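You operate a simulated robot arm through the tools that you are given. There is no shell and no other tool. Be economical: measure what you need, move in short steps, check, and stop when the job is done.

You are at the controls of a simulated two-armed robot. One attempt, no reset.

JOB
Hold the green tray on the top of the cream cabinet steady with one hand and put the red thick marker from the top of the wooden cart in it with the other.

Only the result counts: the job must be done as asked and must still hold three seconds after the hand-in. Knocking over, shifting, dropping, spilling or breaking anything else fails it.

ROBOT AND FRAMES
Two 7-joint arms with two-finger parallel grippers on one trunk, on a base that drives. Base frame: it is fixed to the floor where the robot stands at the start and does not move with it; the origin is under the middle of the robot, x ahead of it, y to its left, z up; the surface under the hand at the start is at about z = 840. Readings come in mm, rad, newtons and seconds.
The left shoulder is at the start at [-82, 119, 851], the right one opposite. With the tool pointing down near the work surface each hand reaches from about 140 to 580 mm from the robot's upright axis, wherever it stands, measured 20 degrees to its own side. Places, roughly: green tray [-1500, -1250, 1000]. Payload 3.43 kg a hand.
The tool frame of a hand sits at the grasp point between the pads (the TCP): z along the fingers, y along the line on which they close. The tips reach 30 mm beyond it. The gripper opens to 94 mm. The fingers are 28 mm wide and 10 mm thick; the gripper's body (50 by 96 mm) begins 55 mm behind the TCP.
Orientation is that of the tool frame in the base frame, as a unit quaternion [x, y, z, w]. With the fingers straight down and closing along the base's y, the tool's x points along the base's -x, its y along +y and its z along -z.

CONTROLS
- The arms move only by the tool move_arm. It takes "left_increments", "right_increments" or both (then of equal length, played together; a hand with none holds still); each is a list of rows, each a list of 7 numbers: the finger opening in cm, from 0 to 9.4, then the shift along the base's x, y, z in cm, then the turn, a rotation vector about the base's x, y, z in rad. In form: [[hand, x, y, z, ax, ay, az], ...]. A call has 1 to 12 rows; each row is the pose to reach, as a shift and turn from the pose commanded when the call began. Rows are played at 5 a second. More than 50 mm and 0.15 rad between two rows, or a gripper value outside its range, and nothing of the call is played. A pose out of reach is approached as far as the arm can. The call stops where the force on the tool passes 40 N (or 10 N more than at its start, if that is more) or the arm is blocked; 0.2 s more then pass. The fingers move at their own pace (about 153 mm/s each) and stop on an object; they squeeze with about 34 N. The grip force told is the motor's: it shows also when the fingers shut on nothing. Time passes only in rows, and 0.2 s behind the last, so rows that repeat a pose let the fingers close. It gives the time, the measured TCP pose, the force on the tool (base axes), the opening and the grip force at its end, in the units of the frame above (readings bear some noise), with the torque about the TCP (base axes, N m) and any sound that the robot's microphone picked up, and new pictures: "pictures" is both (left out), scene, wrist or none (wrist: the cameras of the hands that moved).
- Cameras (640 x 400 px; columns grow to the right, rows downward): "scene" is now at [29, -21.2, 1555]; the picture's right is [-0.25, -0.97, 0.00], its down [-0.76, 0.20, -0.62] and it looks along [0.60, -0.15, -0.79] (base axes); focal length 252 px, centre (320, 200). "left" rides on the left gripper at [76, -14, -102] in its tool frame; the picture's right is [0.18, 0.98, 0.00], its down [-0.75, 0.14, -0.64] and it looks along [-0.63, 0.12, 0.77] (tool axes); focal length 243 px, centre (320, 200). "right" rides on the right gripper at [76, 14, -103] in its tool frame; the picture's right is [-0.18, 0.98, 0.00], its down [-0.75, -0.14, -0.64] and it looks along [-0.63, -0.12, 0.77] (tool axes); focal length 243 px, centre (320, 200). There is no depth. A picture from a camera that has moved, and an enlarged one, comes with that camera's place and axes in the base frame and with its lens.
- lift_body(by): slides the trunk up (or, below 0, down) by that many mm; the arms and the scene camera ride with it, the base frame stays. It gives what a move gives, with no picture.
- steer(legs): drives the robot by 1 to 6 legs, each [ahead, left, turn to the left] in mm, mm and rad, along the robot's own axes; the way and the turn of a leg run together, so that a leg with both is an arc; at most 1500 mm and 3.142 rad a leg. The arms and the cameras ride along, it lands a little off, and it stops where it bumps. It gives what a move gives, and a new picture of the scene camera.
- pan_tilt(pan, tilt): turns the head with the scene camera to pan (to the left, within 2.496 rad either way) and tilt (down, from -0.506 to 1.204), counted from straight ahead of the robot. It gives what a move gives, and a new picture of the scene camera.
- enlarge(camera, box): a new picture of the part [left, top, right, bottom] of that camera's present view, enlarged. It takes no simulated time.
- hand_in(): hands the job in; it is judged then, once.

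Work in short steps. Places have to be worked out from the pictures, the camera data and where the tool is seen: move nearer, look again, correct. Check each grasp and each placing, and mend what went wrong. You have 120 turns and 260 pictures in all, those below and enlarged ones among them. Open the grippers and draw the arms clear of the work before you hand the job in, unless the task says otherwise; then end with one line.

The tools are called after "Request:" by a JSON object that holds its "name" and its "arguments". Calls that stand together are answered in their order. move_arm: Moves the arms, as the interface text tells. Its arguments: {"type":"object","properties":{"left_increments":{"type":"array"},"right_increments":{"type":"array"},"pictures":{"type":"string","enum":["both","scene","wrist","none"]}},"required":[]} The other tools are called the same way: lift_body (by) slides the trunk up or down; steer (legs) drives the base; pan_tilt (pan, tilt) turns the head that bears the scene camera; enlarge (camera, box) takes an enlarged picture of a part of a camera's view; hand_in () hands the job in.

At the start:

```text
clock: 0.0
left_ee_pos: [294.2, 39.7, 1146.6]
left_tool_rot: [0.0, 1.0, 0.0, 0.0]
left_wrist_force: [0.1, 0.0, -0.3]
left_ft_torque: [-0.04, -0.01, 0.01]
left_gripper_width: 93.8
left_grasp_force: 0.1
right_ee_pos: [327.6, -278.0, 1110.7]
right_tool_rot: [0.001, 1.0, 0.0, 0.0]
right_wrist_force: [-0.2, 1.2, -1.2]
right_ft_torque: [-0.02, -0.03, 0.03]
right_gripper_width: 93.8
right_grasp_force: 0.0
trunk travel left (down, up): [-275.0, 60.0]
robot x, y, heading: [-0.5, -2.8, -0.0]
head pan, tilt: [-0.253, 0.906]
```

scene: 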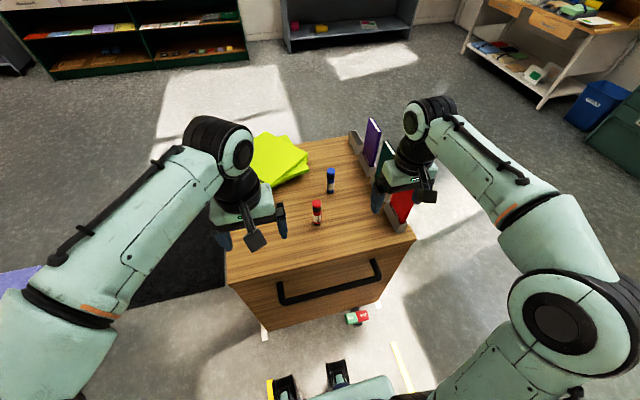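
right: 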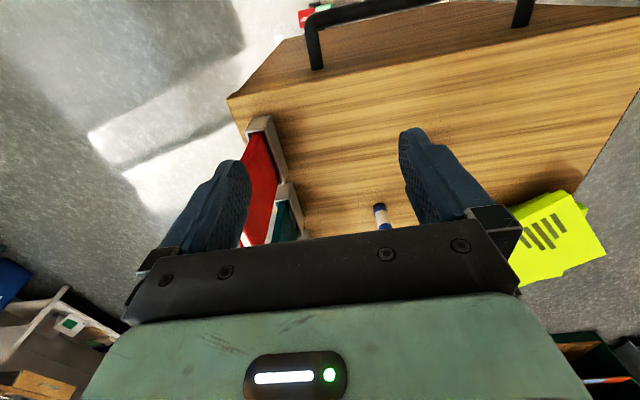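
left: 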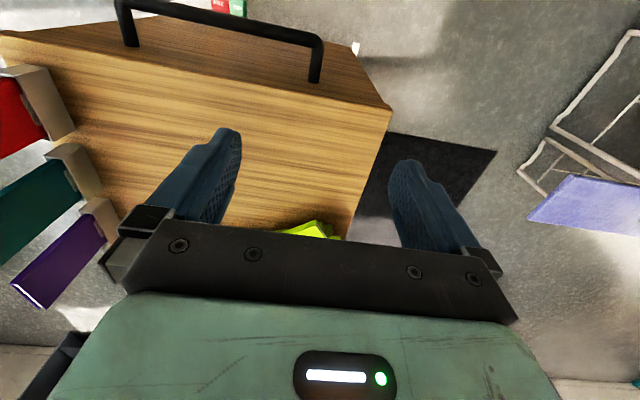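

The red marker seems to stand upright on the cart at about [470, -120, 840]. I'll take an enlarged view to confirm it.

Request:
{"name": "enlarge", "arguments": {"camera": "scene", "box": [260, 140, 420, 240]}}

```text
4.00 times, centred on (340, 190) of scene
camera zoom: at [29.0, -21.2, 1555.0], right [-0.25, -0.97, 0.0], down [-0.76, 0.2, -0.62], along [0.6, -0.15, -0.79], focal length 1009 px, centre (240, 240)
```

zoom: 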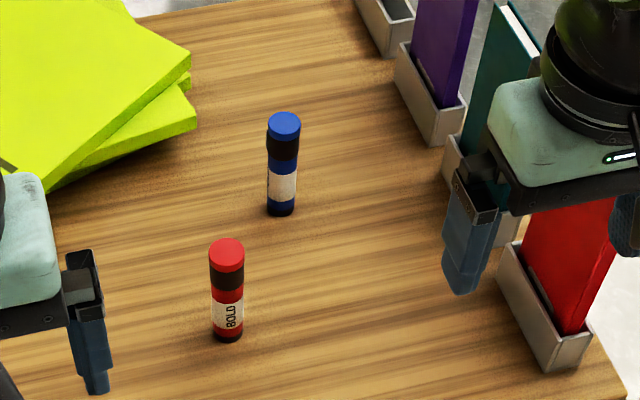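

Red marker base is at about [484, -121], roughly 100 mm tall and 28 mm thick. I'll bring the right hand above it, still high.

Request:
{"name": "move_arm", "arguments": {"right_increments": [[9.4, 3.1, 3.1, 0, 0, 0, 0], [9.4, 6.2, 6.2, 0, 0, 0, 0], [9.4, 9.3, 9.3, 0, 0, 0, 0], [9.4, 12.5, 12.5, -1, 0, 0, 0], [9.4, 15.6, 15.7, -3, 0, 0, 0], [9.4, 15.6, 15.7, -6, 0, 0, 0], [9.4, 15.6, 15.7, -6, 0, 0, 0]]}}

```text
clock: 1.6
left_ee_pos: [294.6, 39.1, 1145.4]
left_tool_rot: [0.0, 1.0, -0.001, 0.001]
left_wrist_force: [0.3, -0.5, -0.5]
left_ft_torque: [-0.03, -0.01, 0.01]
left_gripper_width: 94.0
left_grasp_force: 0.1
right_ee_pos: [484.3, -120.9, 1050.7]
right_tool_rot: [-0.001, 1.0, 0.0, 0.0]
right_wrist_force: [0.1, -0.4, 0.2]
right_ft_torque: [-0.04, 0.01, 0.0]
right_gripper_width: 93.9
right_grasp_force: 0.0
trunk travel left (down, up): [-275.0, 60.0]
robot x, y, heading: [3.4, -0.4, -0.003]
head pan, tilt: [-0.253, 0.906]
camera scene: at [29.4, -20.6, 1555.1], right [-0.25, -0.97, 0.0], down [-0.76, 0.2, -0.62], along [0.6, -0.15, -0.79], focal length 252 px, centre (320, 200)
camera right: at [407.5, -107.3, 1153.4], right [0.18, 0.98, 0.0], down [0.75, -0.14, 0.64], along [0.63, -0.12, -0.77], focal length 243 px, centre (320, 200)
```

scene: 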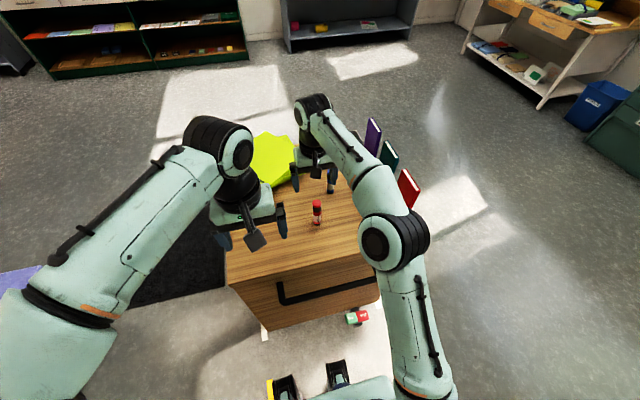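
right: 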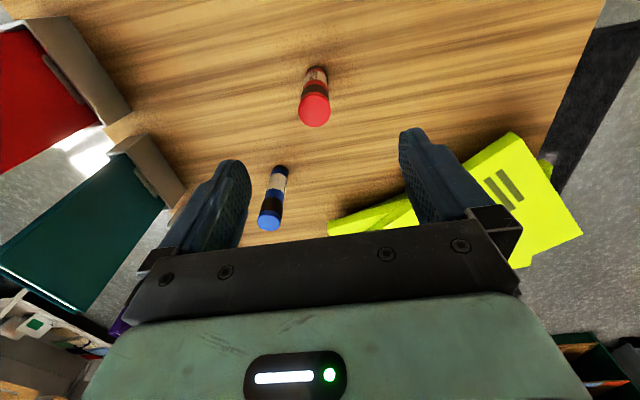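

From the wrist camera the marker is at about [476, -125]. I'll correct and go down to TCP z ≈ 910, then look.

Request:
{"name": "move_arm", "arguments": {"right_increments": [[9.4, -0.8, -0.4, -2, 0, 0, 0], [9.4, -0.8, -0.4, -5, 0, 0, 0], [9.4, -0.8, -0.4, -8, 0, 0, 0], [9.4, -0.8, -0.4, -10, 0, 0, 0], [9.4, -0.8, -0.4, -11, 0, 0, 0], [9.4, -0.8, -0.4, -11, 0, 0, 0]]}}

Request:
{"name": "enlarge", "arguments": {"camera": "scene", "box": [260, 140, 420, 240]}}

```text
clock: 3.0
left_ee_pos: [294.6, 39.4, 1145.7]
left_tool_rot: [-0.001, 1.0, 0.0, 0.0]
left_wrist_force: [0.5, -0.4, 0.4]
left_ft_torque: [-0.01, 0.01, 0.02]
left_gripper_width: 93.7
left_grasp_force: 0.1
right_ee_pos: [475.7, -125.4, 939.3]
right_tool_rot: [0.0, 1.0, 0.0, 0.001]
right_wrist_force: [0.0, 0.1, -0.7]
right_ft_torque: [0.0, 0.01, 0.01]
right_gripper_width: 94.1
right_grasp_force: 0.3
trunk travel left (down, up): [-275.0, 60.0]
robot x, y, heading: [-0.0, -1.6, -0.0]
head pan, tilt: [-0.253, 0.906]
camera scene: at [28.9, -21.2, 1555.0], right [-0.25, -0.97, 0.0], down [-0.76, 0.2, -0.62], along [0.6, -0.15, -0.79], focal length 252 px, centre (320, 200)
camera right: at [398.9, -111.4, 1042.8], right [0.18, 0.98, 0.0], down [0.75, -0.14, 0.64], along [0.63, -0.12, -0.77], focal length 243 px, centre (320, 200)
```

scene: 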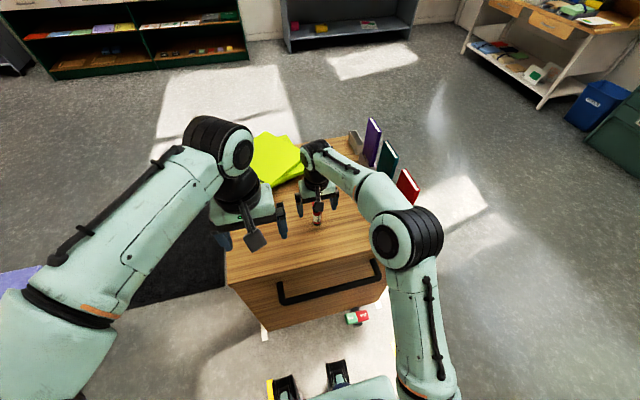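
right: 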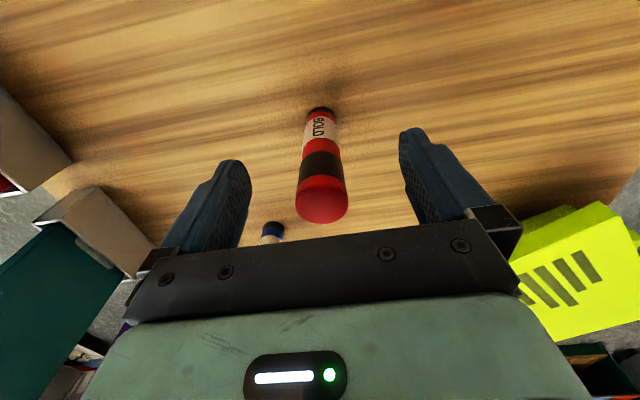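

```text
4.00 times, centred on (340, 190) of scene
camera zoom: at [28.9, -21.2, 1555.0], right [-0.25, -0.97, 0.0], down [-0.76, 0.2, -0.62], along [0.6, -0.15, -0.79], focal length 1009 px, centre (240, 240)
```

zoom: 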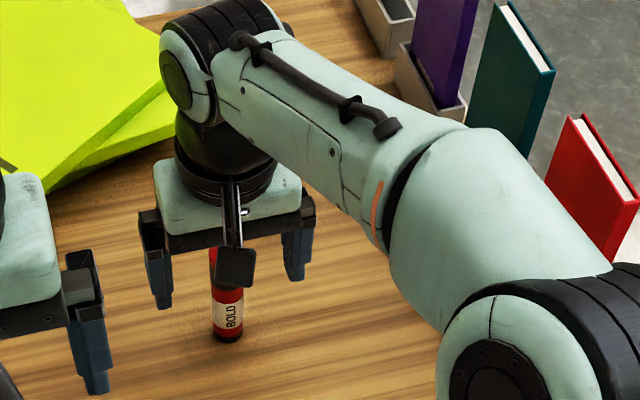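

The marker is centred between the fingers. I'll go down 30 mm and close on it.

Request:
{"name": "move_arm", "arguments": {"right_increments": [[9.4, 0, 0, -1.5, 0, 0, 0], [9.4, 0, 0, -3, 0, 0, 0], [9.4, 0, 0, -3, 0, 0, 0], [0, 0, 0, -3, 0, 0, 0], [0, 0, 0, -3, 0, 0, 0], [0, 0, 0, -3, 0, 0, 0], [0, 0, 0, -3, 0, 0, 0]]}}

```text
clock: 4.6
left_ee_pos: [293.9, 39.1, 1146.5]
left_tool_rot: [0.0, 1.0, 0.0, 0.0]
left_wrist_force: [-0.4, 1.2, 0.6]
left_ft_torque: [0.02, 0.01, 0.0]
left_gripper_width: 94.1
left_grasp_force: 0.0
right_ee_pos: [475.2, -124.6, 911.0]
right_tool_rot: [0.0, 1.0, 0.0, 0.0]
right_wrist_force: [0.3, -0.5, -0.4]
right_ft_torque: [0.0, 0.02, -0.01]
right_gripper_width: 26.2
right_grasp_force: 34.1
trunk travel left (down, up): [-275.0, 60.0]
robot x, y, heading: [-2.8, -2.6, 0.002]
head pan, tilt: [-0.253, 0.906]
camera scene: at [29.0, -21.2, 1555.0], right [-0.25, -0.97, 0.0], down [-0.76, 0.2, -0.62], along [0.6, -0.15, -0.79], focal length 252 px, centre (320, 200)
camera right: at [398.7, -111.2, 1012.8], right [0.18, 0.98, 0.0], down [0.75, -0.14, 0.64], along [0.63, -0.12, -0.77], focal length 243 px, centre (320, 200)
```

scene: 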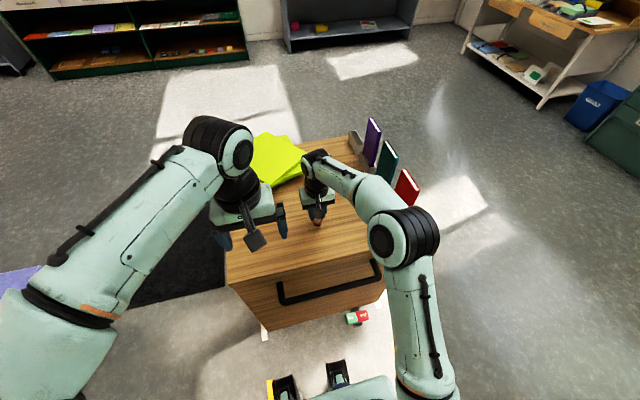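
right: 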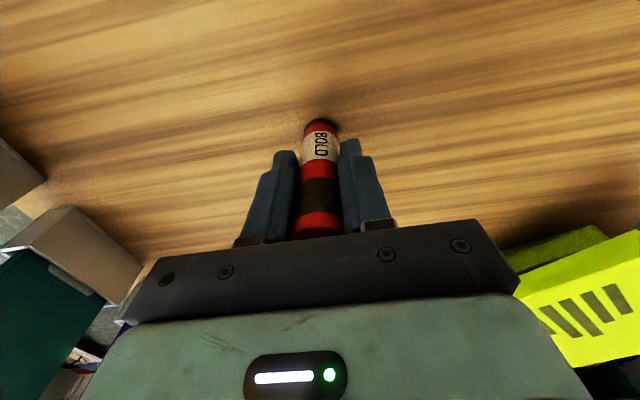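

The marker is gripped at 26 mm. I'll lift it straight up, then draw both hands in for driving, with the head turned back to look for the cabinet.

Request:
{"name": "move_arm", "arguments": {"right_increments": [[0, 0, 0, 4, 0, 0, 0], [0, 0, 0, 8.5, 0, 0, 0], [0, 0, 0, 13, 0, 0, 0], [0, 0, 0, 17.5, 0, 0, 0], [0, 0, 0, 22, 0, 0, 0], [0, -3, -3, 24, 0, 0, 0], [0, -6.2, -6, 25, 0, 0, 0], [0, -9.5, -9, 25, 0, 0, 0], [0, -13, -12, 25, 0, 0, 0], [0, -16.5, -14, 25, 0, 0, 0]]}}

Request:
{"name": "pan_tilt", "arguments": {"pan": -2.4, "tilt": 0.35}}

```text
clock: 6.8
left_ee_pos: [294.5, 39.2, 1147.1]
left_tool_rot: [-0.001, 1.0, 0.0, 0.0]
left_wrist_force: [-0.1, 1.2, 0.3]
left_ft_torque: [0.02, 0.0, -0.03]
left_gripper_width: 93.7
left_grasp_force: 0.0
right_ee_pos: [308.3, -265.4, 1159.4]
right_tool_rot: [0.0, 1.0, 0.0, 0.0]
right_wrist_force: [-0.4, 0.6, -0.5]
right_ft_torque: [0.0, -0.03, 0.01]
right_gripper_width: 26.2
right_grasp_force: 34.3
right hand out of reach, approached as far as the arm can: row 5
trunk travel left (down, up): [-275.0, 60.0]
robot x, y, heading: [1.6, -0.2, -0.001]
head pan, tilt: [-0.253, 0.906]
camera scene: at [27.7, -21.7, 1555.0], right [-0.25, -0.97, 0.0], down [-0.76, 0.2, -0.62], along [0.6, -0.15, -0.79], focal length 252 px, centre (320, 200)
camera right: at [231.1, -251.4, 1262.5], right [0.18, 0.98, 0.0], down [0.75, -0.14, 0.64], along [0.63, -0.12, -0.77], focal length 243 px, centre (320, 200)
```

scene: 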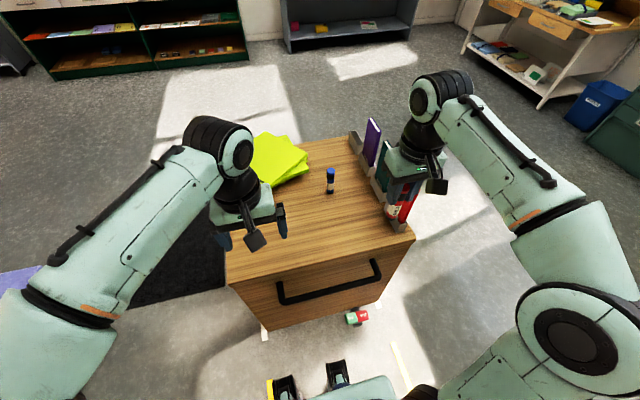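
right: 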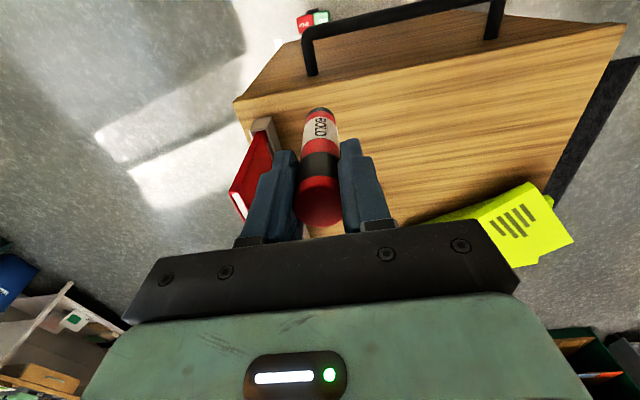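

```text
clock: 8.8
left_ee_pos: [295.9, 39.1, 1145.3]
left_tool_rot: [0.0, 1.0, 0.001, 0.0]
left_wrist_force: [-0.1, -0.5, -0.2]
left_ft_torque: [0.01, 0.0, -0.03]
left_gripper_width: 93.8
left_grasp_force: 0.0
right_ee_pos: [309.3, -265.2, 1160.1]
right_tool_rot: [0.0, 1.0, 0.0, 0.0]
right_wrist_force: [-0.3, 0.3, -0.5]
right_ft_torque: [0.01, -0.02, 0.01]
right_gripper_width: 26.1
right_grasp_force: 34.2
trunk travel left (down, up): [-275.0, 60.0]
robot x, y, heading: [-3.3, 0.1, -0.0]
head pan, tilt: [-2.4, 0.351]
camera scene: at [-112.4, -65.4, 1603.0], right [-0.68, 0.74, 0.0], down [0.25, 0.23, -0.94], along [-0.69, -0.63, -0.34], focal length 252 px, centre (320, 200)
```

scene: 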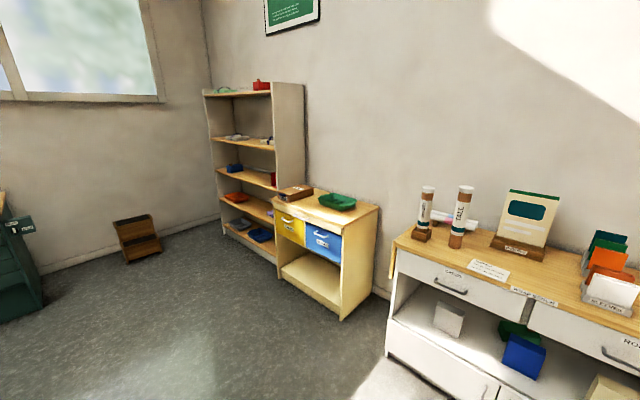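

The cream cabinet and green tray are visible. I'll enlarge that part to get the geometry.

Request:
{"name": "enlarge", "arguments": {"camera": "scene", "box": [240, 160, 400, 260]}}

Request:
{"name": "pan_tilt", "arguments": {"pan": -1.6, "tilt": 0.6}}

```text
4.00 times, centred on (320, 210) of scene
camera zoom: at [-112.4, -65.4, 1603.0], right [-0.68, 0.74, 0.0], down [0.25, 0.23, -0.94], along [-0.69, -0.63, -0.34], focal length 1009 px, centre (320, 160)
```

zoom: 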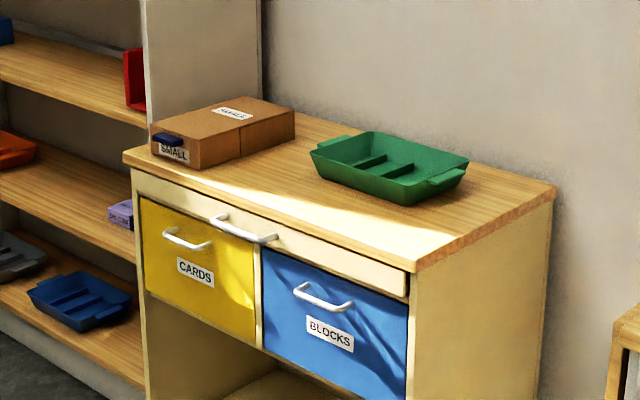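

```text
clock: 10.0
left_ee_pos: [294.4, 39.3, 1145.9]
left_tool_rot: [0.0, 1.0, 0.0, 0.0]
left_wrist_force: [-0.5, 0.2, 0.4]
left_ft_torque: [-0.01, -0.01, 0.04]
left_gripper_width: 94.1
left_grasp_force: 0.1
right_ee_pos: [309.4, -264.5, 1158.8]
right_tool_rot: [0.0, 1.0, 0.0, 0.0]
right_wrist_force: [0.4, -0.8, 0.0]
right_ft_torque: [-0.02, 0.0, 0.02]
right_gripper_width: 25.9
right_grasp_force: 33.9
trunk travel left (down, up): [-275.0, 60.0]
robot x, y, heading: [-0.6, -2.0, 0.0]
head pan, tilt: [-1.6, 0.6]
camera scene: at [-46.5, -90.8, 1580.3], right [-1.0, 0.03, 0.0], down [0.02, 0.56, -0.83], along [-0.03, -0.82, -0.56], focal length 252 px, centre (320, 200)
```

scene: 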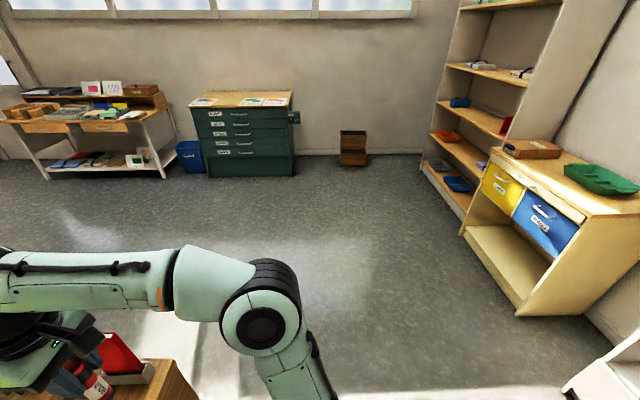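

Using floor corners, the cabinet top is at z ≈ 830, front edge x ≈ -1400, y from -1850 to -1020. The tray is near [-1695, -1307], long along y. I'll back off, turn round and slide over to face it.

Request:
{"name": "steer", "arguments": {"legs": [[-500, 0, 0], [0, 0, 1.571], [0, 0, 1.571], [0, 1300, 0]]}}

Request:
{"name": "pan_tilt", "arguments": {"pan": 0, "tilt": 0.6}}

```text
clock: 31.8
left_ee_pos: [-823.7, -1340.8, 1145.6]
left_tool_rot: [1.0, -0.014, 0.0, 0.0]
left_wrist_force: [-0.5, -0.5, 0.5]
left_ft_torque: [0.0, 0.03, -0.02]
left_gripper_width: 93.8
left_grasp_force: 0.0
right_ee_pos: [-828.9, -1036.2, 1160.4]
right_tool_rot: [1.0, -0.012, -0.001, 0.0]
right_wrist_force: [1.3, 0.3, 0.2]
right_ft_torque: [0.0, 0.03, 0.0]
right_gripper_width: 25.5
right_grasp_force: 33.8
trunk travel left (down, up): [-275.0, 60.0]
robot x, y, heading: [-526.9, -1310.9, 3.114]
head pan, tilt: [-1.6, 0.6]
camera scene: at [-478.9, -1225.0, 1580.3], right [1.0, -0.06, 0.0], down [-0.03, -0.56, -0.83], along [0.05, 0.82, -0.56], focal length 252 px, centre (320, 200)
```

scene: 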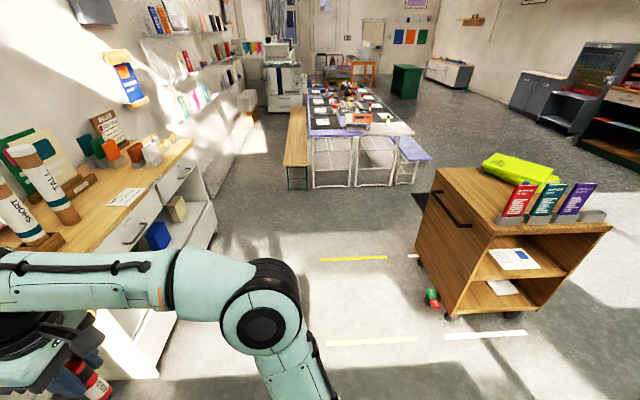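

```text
clock: 33.4
left_ee_pos: [-823.3, -1342.4, 1146.5]
left_tool_rot: [1.0, -0.013, 0.0, 0.0]
left_wrist_force: [0.0, 0.1, 0.2]
left_ft_torque: [0.02, -0.03, -0.01]
left_gripper_width: 94.1
left_grasp_force: 0.0
right_ee_pos: [-830.7, -1037.3, 1159.5]
right_tool_rot: [1.0, -0.013, 0.0, 0.0]
right_wrist_force: [0.3, -0.8, -1.0]
right_ft_torque: [-0.01, 0.02, -0.01]
right_gripper_width: 25.4
right_grasp_force: 33.7
trunk travel left (down, up): [-275.0, 60.0]
robot x, y, heading: [-523.8, -1309.4, 3.115]
head pan, tilt: [0.0, 0.6]
camera scene: at [-572.2, -1310.8, 1580.3], right [0.03, 1.0, 0.0], down [0.56, -0.02, -0.83], along [-0.82, 0.02, -0.56], focal length 252 px, centre (320, 200)
```

scene: 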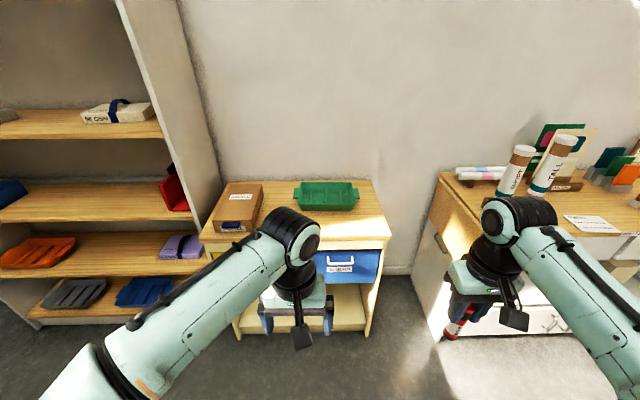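

The tray centre is around [-1662, -1250], and the cabinet front edge at x ≈ -1375. I'll drive 450 mm closer, centre on it, and look.

Request:
{"name": "steer", "arguments": {"legs": [[450, -60, 0.027]]}}

Request:
{"name": "pan_tilt", "arguments": {"pan": 0, "tilt": 0.9}}

```text
clock: 36.2
left_ee_pos: [-1273.9, -1284.3, 1146.1]
left_tool_rot: [1.0, 0.002, 0.0, 0.0]
left_wrist_force: [-0.7, -0.6, -0.6]
left_ft_torque: [0.0, -0.05, 0.01]
left_gripper_width: 93.9
left_grasp_force: 0.1
right_ee_pos: [-1289.6, -982.2, 1160.1]
right_tool_rot: [1.0, 0.002, 0.0, 0.001]
right_wrist_force: [0.1, 0.0, -1.0]
right_ft_torque: [-0.01, -0.02, -0.01]
right_gripper_width: 25.7
right_grasp_force: 34.1
trunk travel left (down, up): [-275.0, 60.0]
robot x, y, heading: [-977.0, -1243.1, -3.143]
head pan, tilt: [0.0, 0.6]
camera scene: at [-1023.6, -1247.3, 1580.2], right [0.0, 1.0, 0.0], down [0.57, 0.0, -0.83], along [-0.82, 0.0, -0.57], focal length 252 px, centre (320, 200)
```

scene: 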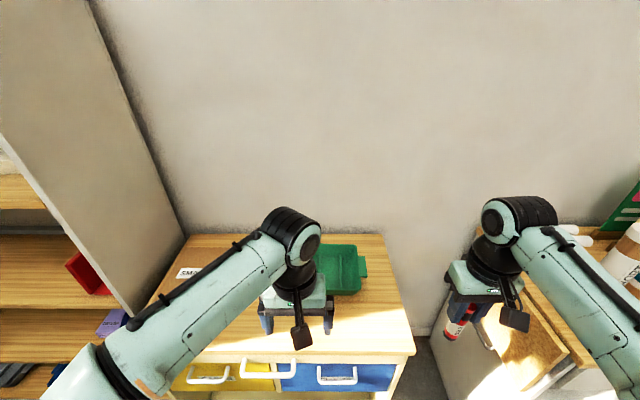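

```text
clock: 37.0
left_ee_pos: [-1273.8, -1283.9, 1145.8]
left_tool_rot: [1.0, 0.001, 0.0, 0.0]
left_wrist_force: [0.2, 0.1, 0.2]
left_ft_torque: [-0.03, 0.02, 0.0]
left_gripper_width: 94.1
left_grasp_force: 0.1
right_ee_pos: [-1289.5, -982.2, 1159.8]
right_tool_rot: [1.0, 0.001, 0.0, 0.0]
right_wrist_force: [-0.2, -0.1, 0.2]
right_ft_torque: [0.03, 0.04, -0.04]
right_gripper_width: 25.3
right_grasp_force: 33.9
trunk travel left (down, up): [-275.0, 60.0]
robot x, y, heading: [-979.3, -1245.2, -3.141]
head pan, tilt: [0.0, 0.901]
camera scene: at [-1010.3, -1247.4, 1555.5], right [0.0, 1.0, 0.0], down [0.78, 0.0, -0.62], along [-0.62, 0.0, -0.78], focal length 252 px, centre (320, 200)
```

scene: 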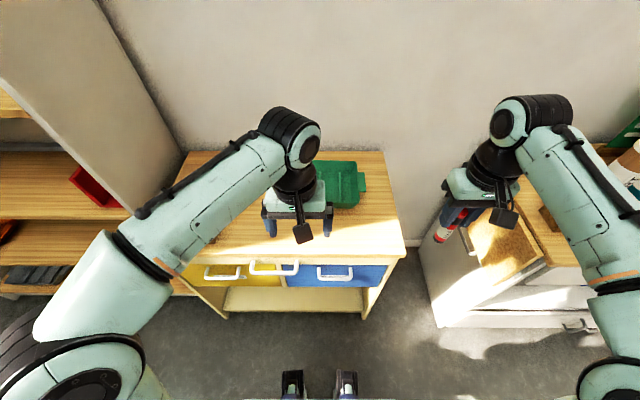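

The base front has room, so I'll drive 150 mm further. I'll then move the left hand aside to expose the tray.

Request:
{"name": "steer", "arguments": {"legs": [[150, 0, 0]]}}

Request:
{"name": "move_arm", "arguments": {"left_increments": [[9.4, 0, -4, 0, 0, 0, 0], [9.4, 0, -8, 0, 0, 0, 0], [9.4, 0, -12, 0, 0, 0, 0], [9.4, 0, -16, 0, 0, 0, 0], [9.4, 0, -16, 0, 0, 0, 0]], "pictures": "both"}}

```text
clock: 38.5
left_ee_pos: [-1412.9, -1285.7, 1145.7]
left_tool_rot: [1.0, 0.003, -0.002, 0.001]
left_wrist_force: [1.4, -0.1, -0.3]
left_ft_torque: [-0.02, -0.01, 0.01]
left_gripper_width: 94.0
left_grasp_force: 0.0
right_ee_pos: [-1430.2, -982.7, 1158.4]
right_tool_rot: [1.0, 0.002, 0.0, 0.0]
right_wrist_force: [0.8, -0.7, -0.8]
right_ft_torque: [-0.01, 0.02, 0.02]
right_gripper_width: 25.3
right_grasp_force: 34.2
trunk travel left (down, up): [-275.0, 60.0]
robot x, y, heading: [-1117.5, -1244.8, -3.14]
head pan, tilt: [0.0, 0.901]
stopped in leg 1: the robot was blocked; the commanded pose is now the measured one
camera scene: at [-1149.6, -1247.9, 1555.5], right [0.0, 1.0, 0.0], down [0.78, 0.0, -0.62], along [-0.62, 0.0, -0.78], focal length 252 px, centre (320, 200)
```

scene: 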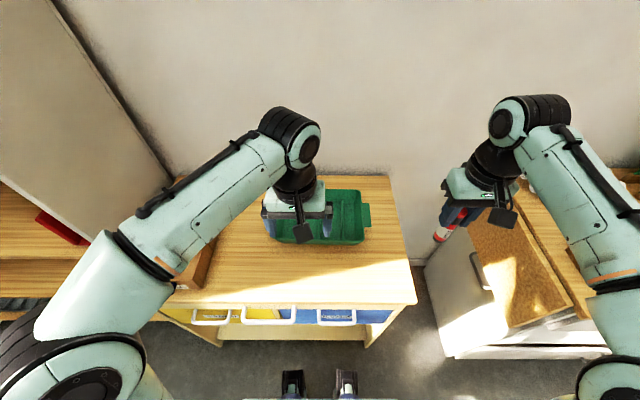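

```text
clock: 39.7
left_ee_pos: [-1414.5, -1446.6, 1146.1]
left_tool_rot: [1.0, 0.002, 0.0, 0.001]
left_wrist_force: [0.2, 0.0, 0.3]
left_ft_torque: [0.0, 0.01, 0.0]
left_gripper_width: 93.9
left_grasp_force: 0.0
right_ee_pos: [-1430.7, -983.1, 1159.0]
right_tool_rot: [1.0, 0.003, 0.001, 0.0]
right_wrist_force: [0.9, 0.5, -0.6]
right_ft_torque: [-0.01, 0.01, 0.0]
right_gripper_width: 25.6
right_grasp_force: 33.8
trunk travel left (down, up): [-275.0, 60.0]
robot x, y, heading: [-1119.4, -1246.1, -3.139]
head pan, tilt: [0.0, 0.901]
camera scene: at [-1151.7, -1247.4, 1555.5], right [0.0, 1.0, 0.0], down [0.78, 0.0, -0.62], along [-0.62, 0.0, -0.78], focal length 252 px, centre (320, 200)
camera left: at [-1338.7, -1431.3, 1248.1], right [0.19, -0.98, 0.0], down [-0.75, -0.14, 0.64], along [-0.63, -0.12, -0.77], focal length 243 px, centre (320, 200)
```

scene: 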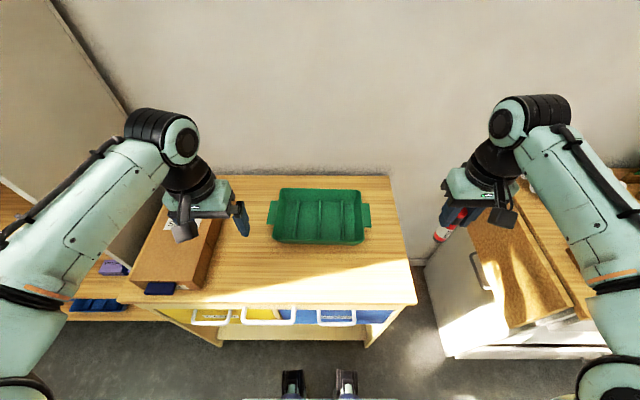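
left: 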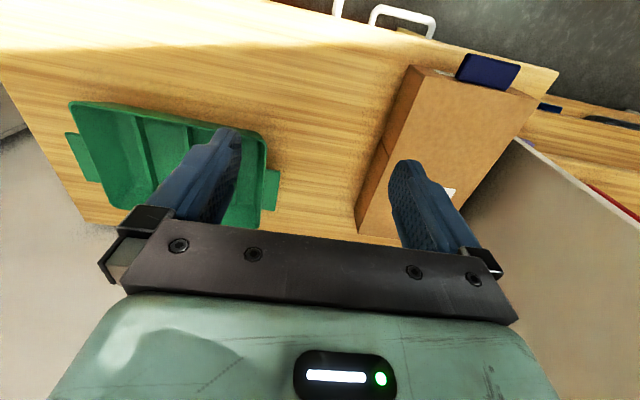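

The base touched the cabinet at about 255 mm, but the corner still computes at x ≈ -1371, so it did not shift. Now a close look at the tray.

Request:
{"name": "enlarge", "arguments": {"camera": "scene", "box": [240, 165, 400, 265]}}

```text
4.00 times, centred on (320, 215) of scene
camera zoom: at [-1151.7, -1247.4, 1555.5], right [0.0, 1.0, 0.0], down [0.78, 0.0, -0.62], along [-0.62, 0.0, -0.78], focal length 1009 px, centre (320, 140)
```

zoom: 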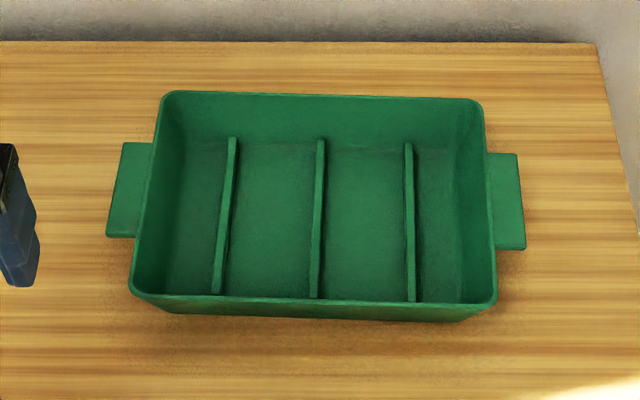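

The tray rim spans roughly x -1738…-1535, y -1390…-1110 at z ≈ 880, with three dividers. The plan is for the left hand to pinch the front wall at y ≈ -1358, fingers closing along x. I'll turn it by -90° about z on the way and stop above the wall.

Request:
{"name": "move_arm", "arguments": {"left_increments": [[9.4, -1, 1, 0, 0, 0, -0.143], [9.4, -2, 2, 0, 0, 0, -0.286], [9.4, -3, 3, 0, 0, 0, -0.429], [9.4, -4, 4, 0, 0, 0, -0.571], [9.4, -5, 5, -1, 0, 0, -0.714], [9.4, -6, 6, -3, 0, 0, -0.857], [9.4, -7, 7, -5, 0, 0, -1.0], [9.4, -8.5, 8, -7, 0, 0, -1.143], [9.4, -10, 8.8, -9, 0, 0, -1.286], [9.4, -11, 8.8, -11, 0, 0, -1.428], [9.4, -12.2, 8.8, -13, 0, 0, -1.571], [9.4, -12.2, 8.8, -13, 0, 0, -1.571]]}}

Request:
{"name": "enlarge", "arguments": {"camera": "scene", "box": [220, 145, 420, 270]}}

```text
clock: 42.3
left_ee_pos: [-1537.2, -1357.6, 1015.6]
left_tool_rot: [0.708, -0.706, -0.001, 0.0]
left_wrist_force: [0.4, -0.5, -0.6]
left_ft_torque: [-0.01, -0.04, 0.0]
left_gripper_width: 93.8
left_grasp_force: 0.0
right_ee_pos: [-1430.8, -982.6, 1159.3]
right_tool_rot: [1.0, 0.002, 0.0, 0.0]
right_wrist_force: [-0.4, -0.7, -0.9]
right_ft_torque: [0.0, -0.05, -0.02]
right_gripper_width: 25.4
right_grasp_force: 34.0
trunk travel left (down, up): [-275.0, 60.0]
robot x, y, heading: [-1119.9, -1242.6, -3.142]
head pan, tilt: [0.0, 0.901]
camera scene: at [-1151.0, -1247.9, 1555.5], right [0.0, 1.0, 0.0], down [0.78, 0.0, -0.62], along [-0.62, 0.0, -0.78], focal length 252 px, centre (320, 200)
camera left: at [-1522.1, -1433.6, 1116.1], right [-0.98, -0.19, 0.0], down [-0.14, 0.75, 0.64], along [-0.12, 0.63, -0.77], focal length 243 px, centre (320, 200)
```

scene: 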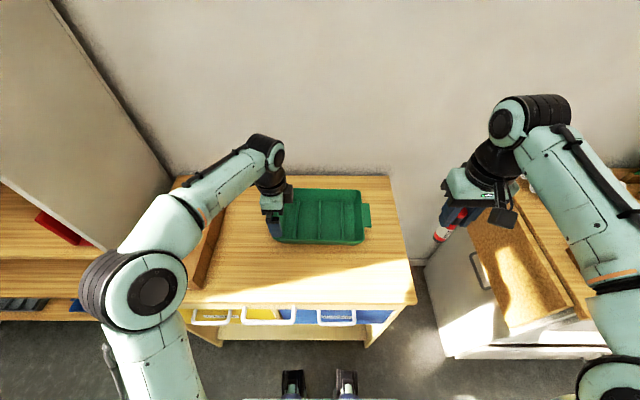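
left: 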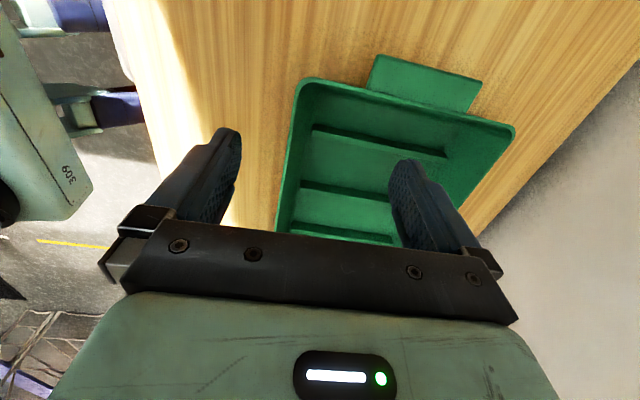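

```text
3.20 times, centred on (320, 208) of scene
camera zoom: at [-1151.0, -1247.9, 1555.5], right [0.0, 1.0, 0.0], down [0.78, 0.0, -0.62], along [-0.62, 0.0, -0.78], focal length 807 px, centre (320, 176)
```

zoom: 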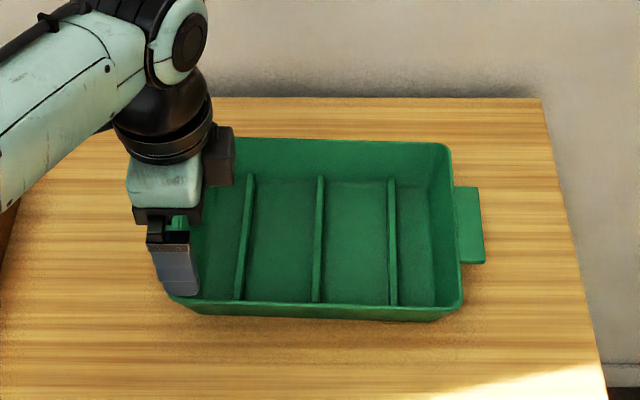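

Comparing the two views puts the front rim nearer x ≈ -1513, with the rim z perhaps ~905-915. I'll shift the left hand to x ≈ -1515, lower it to z 965 and look again.

Request:
{"name": "move_arm", "arguments": {"left_increments": [[9.4, 1.1, 0, -1, 0, 0, 0], [9.4, 2.2, 0, -3, 0, 0, 0], [9.4, 2.2, 0, -5, 0, 0, 0], [9.4, 2.2, 0, -5, 0, 0, 0]]}}

Request:
{"name": "enlarge", "arguments": {"camera": "left", "box": [160, 40, 480, 240]}}

Request:
{"name": "enlarge", "arguments": {"camera": "scene", "box": [220, 145, 420, 270]}}

```text
clock: 43.3
left_ee_pos: [-1515.1, -1358.8, 965.3]
left_tool_rot: [0.71, -0.704, 0.0, 0.0]
left_wrist_force: [-0.3, 0.7, 0.3]
left_ft_torque: [0.01, 0.01, 0.02]
left_gripper_width: 94.2
left_grasp_force: 0.1
right_ee_pos: [-1430.6, -982.0, 1159.9]
right_tool_rot: [1.0, 0.003, 0.001, 0.001]
right_wrist_force: [0.3, 0.4, -0.6]
right_ft_torque: [0.02, -0.02, -0.03]
right_gripper_width: 25.6
right_grasp_force: 33.9
trunk travel left (down, up): [-275.0, 60.0]
robot x, y, heading: [-1120.8, -1247.6, -3.142]
head pan, tilt: [0.0, 0.901]
camera scene: at [-1151.2, -1247.9, 1555.5], right [0.0, 1.0, 0.0], down [0.78, 0.0, -0.62], along [-0.62, 0.0, -0.78], focal length 252 px, centre (320, 200)
camera left: at [-1499.4, -1434.2, 1066.8], right [-0.98, -0.19, 0.0], down [-0.14, 0.75, 0.64], along [-0.12, 0.63, -0.77], focal length 243 px, centre (320, 200)
```

scene: 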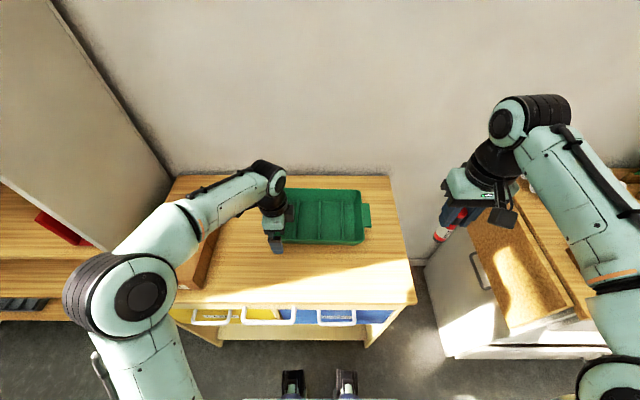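
left: 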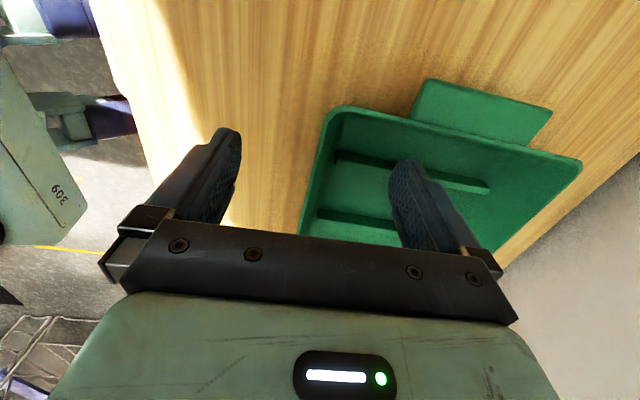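

```text
2.00 times, centred on (320, 140) of left
camera zoom: at [-1499.4, -1434.2, 1066.8], right [-0.98, -0.19, 0.0], down [-0.14, 0.75, 0.64], along [-0.12, 0.63, -0.77], focal length 485 px, centre (320, 320)
```

zoom: 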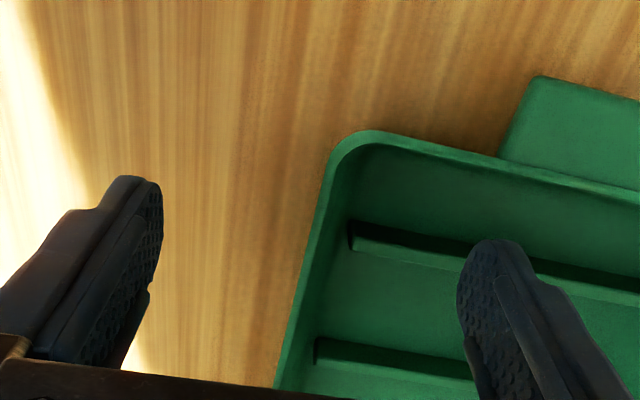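

```text
3.20 times, centred on (320, 208) of scene
camera zoom: at [-1151.2, -1247.9, 1555.5], right [0.0, 1.0, 0.0], down [0.78, 0.0, -0.62], along [-0.62, 0.0, -0.78], focal length 807 px, centre (320, 176)
```

zoom: 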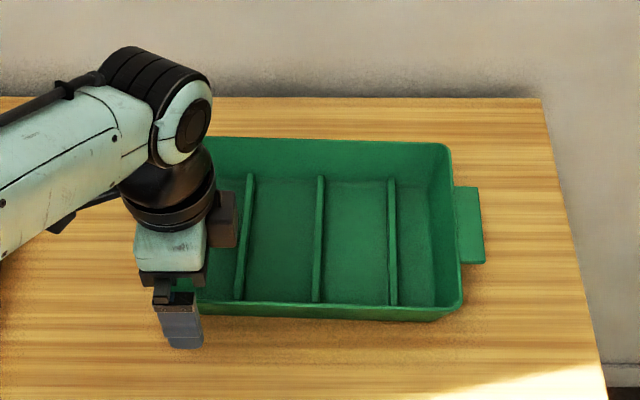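

Triangulating the rim corner from the two wrist views gives rim z ≈ 919, front wall x ≈ -1515, left edge y ≈ -1382. I'll lower the left hand to straddle the front wall at y -1349 with the tips about 18 mm below the rim, then close.

Request:
{"name": "move_arm", "arguments": {"left_increments": [[9.4, 0, 0.9, -1.5, 0, 0, 0], [9.4, 0, 0.9, -3, 0, 0, 0], [9.4, 0, 0.9, -3.6, 0, 0, 0], [9.4, 0, 0.9, -3.6, 0, 0, 0]]}}

Request:
{"name": "enlarge", "arguments": {"camera": "scene", "box": [220, 145, 420, 270]}}

```text
clock: 44.3
left_ee_pos: [-1516.1, -1350.3, 929.4]
left_tool_rot: [0.709, -0.705, 0.0, 0.0]
left_wrist_force: [-0.2, -0.2, -0.3]
left_ft_torque: [0.01, -0.03, -0.01]
left_gripper_width: 93.7
left_grasp_force: 0.1
right_ee_pos: [-1430.7, -981.8, 1159.3]
right_tool_rot: [1.0, 0.002, 0.0, 0.0]
right_wrist_force: [-0.5, -0.2, -0.3]
right_ft_torque: [-0.02, 0.03, 0.01]
right_gripper_width: 25.4
right_grasp_force: 33.9
trunk travel left (down, up): [-275.0, 60.0]
robot x, y, heading: [-1119.6, -1243.4, -3.137]
head pan, tilt: [0.0, 0.901]
camera scene: at [-1151.4, -1248.0, 1555.5], right [0.0, 1.0, 0.0], down [0.78, 0.0, -0.62], along [-0.62, 0.0, -0.78], focal length 252 px, centre (320, 200)
camera left: at [-1499.5, -1425.3, 1030.7], right [-0.98, -0.19, 0.0], down [-0.14, 0.75, 0.64], along [-0.12, 0.63, -0.77], focal length 243 px, centre (320, 200)
```

scene: 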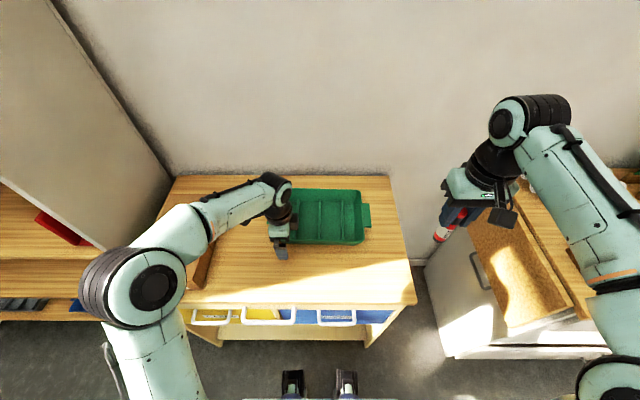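
left: 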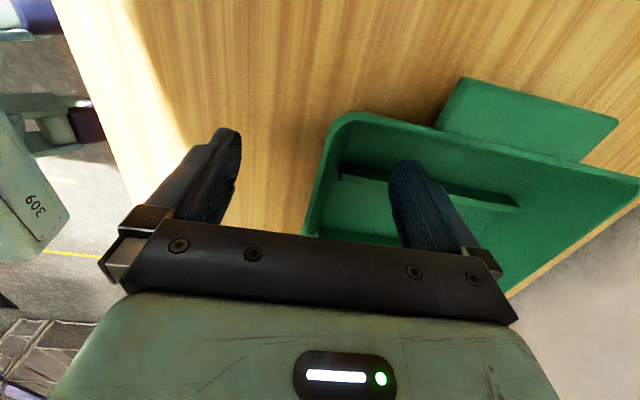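

```text
3.20 times, centred on (320, 208) of scene
camera zoom: at [-1151.4, -1248.0, 1555.5], right [0.0, 1.0, 0.0], down [0.78, 0.0, -0.62], along [-0.62, 0.0, -0.78], focal length 807 px, centre (320, 176)
```

zoom: 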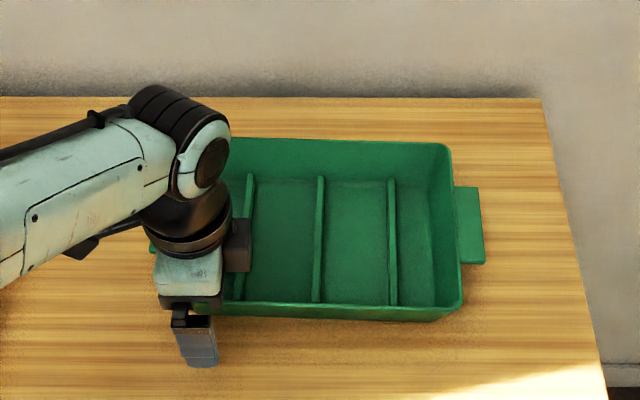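

The wall sits between the open fingers and the rim is at about z 912-919. Closing the left fingers on the wall.

Request:
{"name": "move_arm", "arguments": {"left_increments": [[4, 0, 0, 0, 0, 0, 0], [2, 0, 0, 0, 0, 0, 0], [0, 0, 0, 0, 0, 0, 0], [0, 0, 0, 0, 0, 0, 0], [0, 0, 0, 0, 0, 0, 0]]}}

Request:
{"name": "enlarge", "arguments": {"camera": "scene", "box": [220, 145, 420, 270]}}

```text
clock: 45.5
left_ee_pos: [-1515.4, -1349.5, 929.1]
left_tool_rot: [0.709, -0.705, 0.0, 0.0]
left_wrist_force: [-0.4, 0.7, 1.3]
left_ft_torque: [-0.09, 0.55, -0.2]
left_gripper_width: 7.5
left_grasp_force: 33.8
right_ee_pos: [-1431.7, -982.6, 1159.4]
right_tool_rot: [1.0, 0.003, 0.001, 0.0]
right_wrist_force: [-0.2, -0.1, -0.7]
right_ft_torque: [-0.02, -0.01, 0.02]
right_gripper_width: 25.7
right_grasp_force: 33.7
trunk travel left (down, up): [-275.0, 60.0]
robot x, y, heading: [-1121.7, -1245.5, -3.137]
head pan, tilt: [0.0, 0.901]
camera scene: at [-1151.3, -1247.9, 1555.5], right [0.0, 1.0, 0.0], down [0.78, 0.0, -0.62], along [-0.62, 0.0, -0.78], focal length 252 px, centre (320, 200)
camera left: at [-1499.5, -1425.2, 1031.1], right [-0.98, -0.19, 0.0], down [-0.14, 0.75, 0.64], along [-0.12, 0.63, -0.77], focal length 243 px, centre (320, 200)
```

scene: 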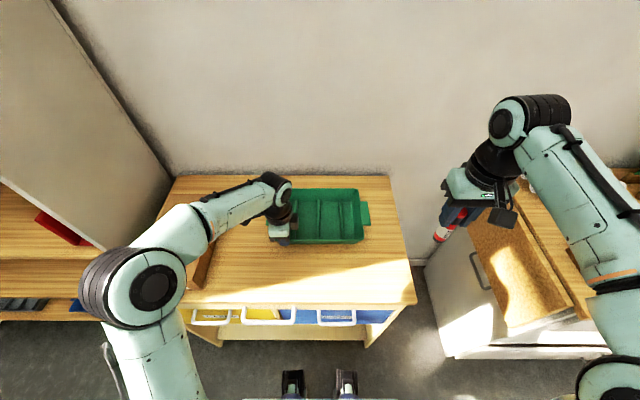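
left: 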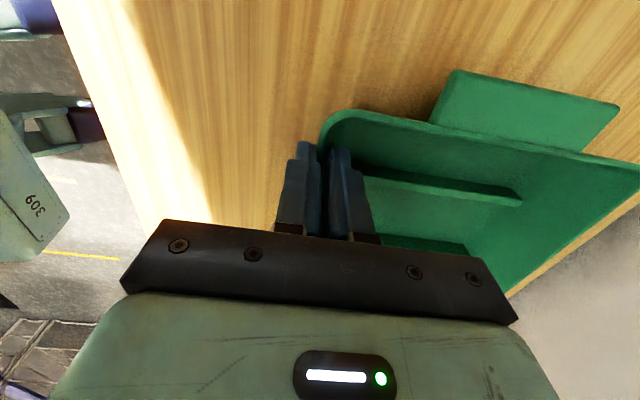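

```text
3.20 times, centred on (320, 208) of scene
camera zoom: at [-1151.3, -1247.9, 1555.5], right [0.0, 1.0, 0.0], down [0.78, 0.0, -0.62], along [-0.62, 0.0, -0.78], focal length 807 px, centre (320, 176)
```

zoom: 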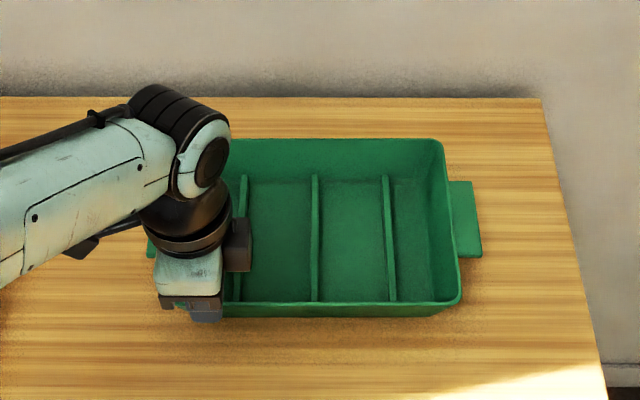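

The tray is held (7.5 mm wall, 34 N). Next I bring the right hand over the third compartment at about [-1622, -1216]. I'm tilting it 35° so the marker's lower end points forward, which lets it lie down in the compartment on release.

Request:
{"name": "move_arm", "arguments": {"right_increments": [[0, -2.4, -2.9, -1.5, 0, 0.076, 0], [0, -4.8, -5.8, -3, 0, 0.152, 0], [0, -7.2, -8.8, -4.5, 0, 0.229, 0], [0, -9.6, -11.7, -6, 0, 0.305, 0], [0, -12, -14.6, -7.5, 0, 0.381, 0], [0, -14.4, -17.5, -9, 0, 0.457, 0], [0, -16.8, -20.5, -10.5, 0, 0.534, 0], [0, -19.1, -23.4, -12, 0, 0.61, 0], [0, -19.1, -23.4, -12, 0, 0.61, 0]]}}

Request:
{"name": "enlarge", "arguments": {"camera": "scene", "box": [220, 145, 420, 270]}}

```text
clock: 47.5
left_ee_pos: [-1514.3, -1349.2, 929.1]
left_tool_rot: [0.709, -0.705, 0.0, 0.0]
left_wrist_force: [0.9, 1.0, 4.7]
left_ft_torque: [-0.11, 0.56, -0.27]
left_gripper_width: 7.7
left_grasp_force: 33.7
right_ee_pos: [-1622.3, -1217.6, 1040.3]
right_tool_rot: [0.954, 0.002, -0.301, -0.001]
right_wrist_force: [-0.7, 0.5, -0.3]
right_ft_torque: [0.01, 0.0, -0.01]
right_gripper_width: 25.5
right_grasp_force: 33.7
trunk travel left (down, up): [-275.0, 60.0]
robot x, y, heading: [-1120.5, -1247.4, -3.139]
head pan, tilt: [0.0, 0.901]
camera scene: at [-1150.9, -1247.7, 1555.5], right [0.0, 1.0, 0.0], down [0.78, 0.0, -0.62], along [-0.62, 0.0, -0.78], focal length 252 px, centre (320, 200)
camera right: at [-1500.9, -1231.7, 1080.5], right [-0.15, -0.98, 0.1], down [-0.25, 0.14, 0.96], along [-0.96, 0.12, -0.27], focal length 243 px, centre (320, 200)
```

scene: 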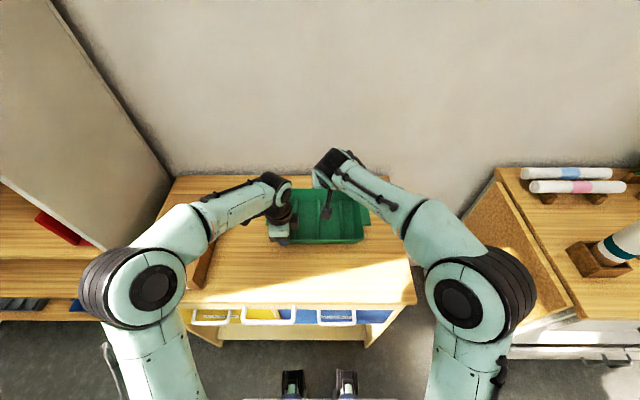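
right: 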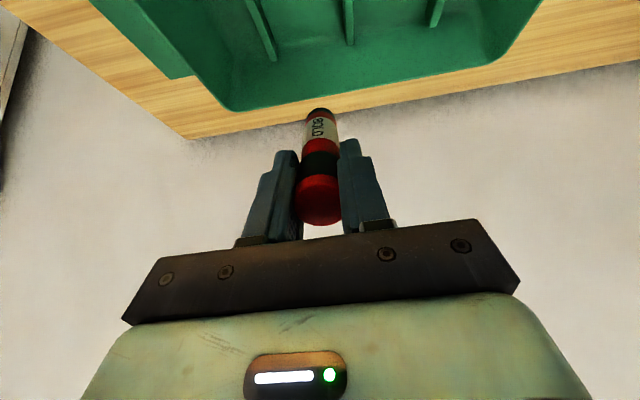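

```text
3.20 times, centred on (320, 208) of scene
camera zoom: at [-1150.9, -1247.7, 1555.5], right [0.0, 1.0, 0.0], down [0.78, 0.0, -0.62], along [-0.62, 0.0, -0.78], focal length 807 px, centre (320, 176)
```

zoom: 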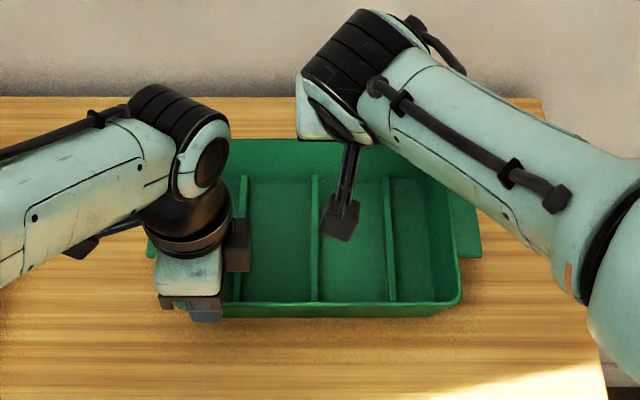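

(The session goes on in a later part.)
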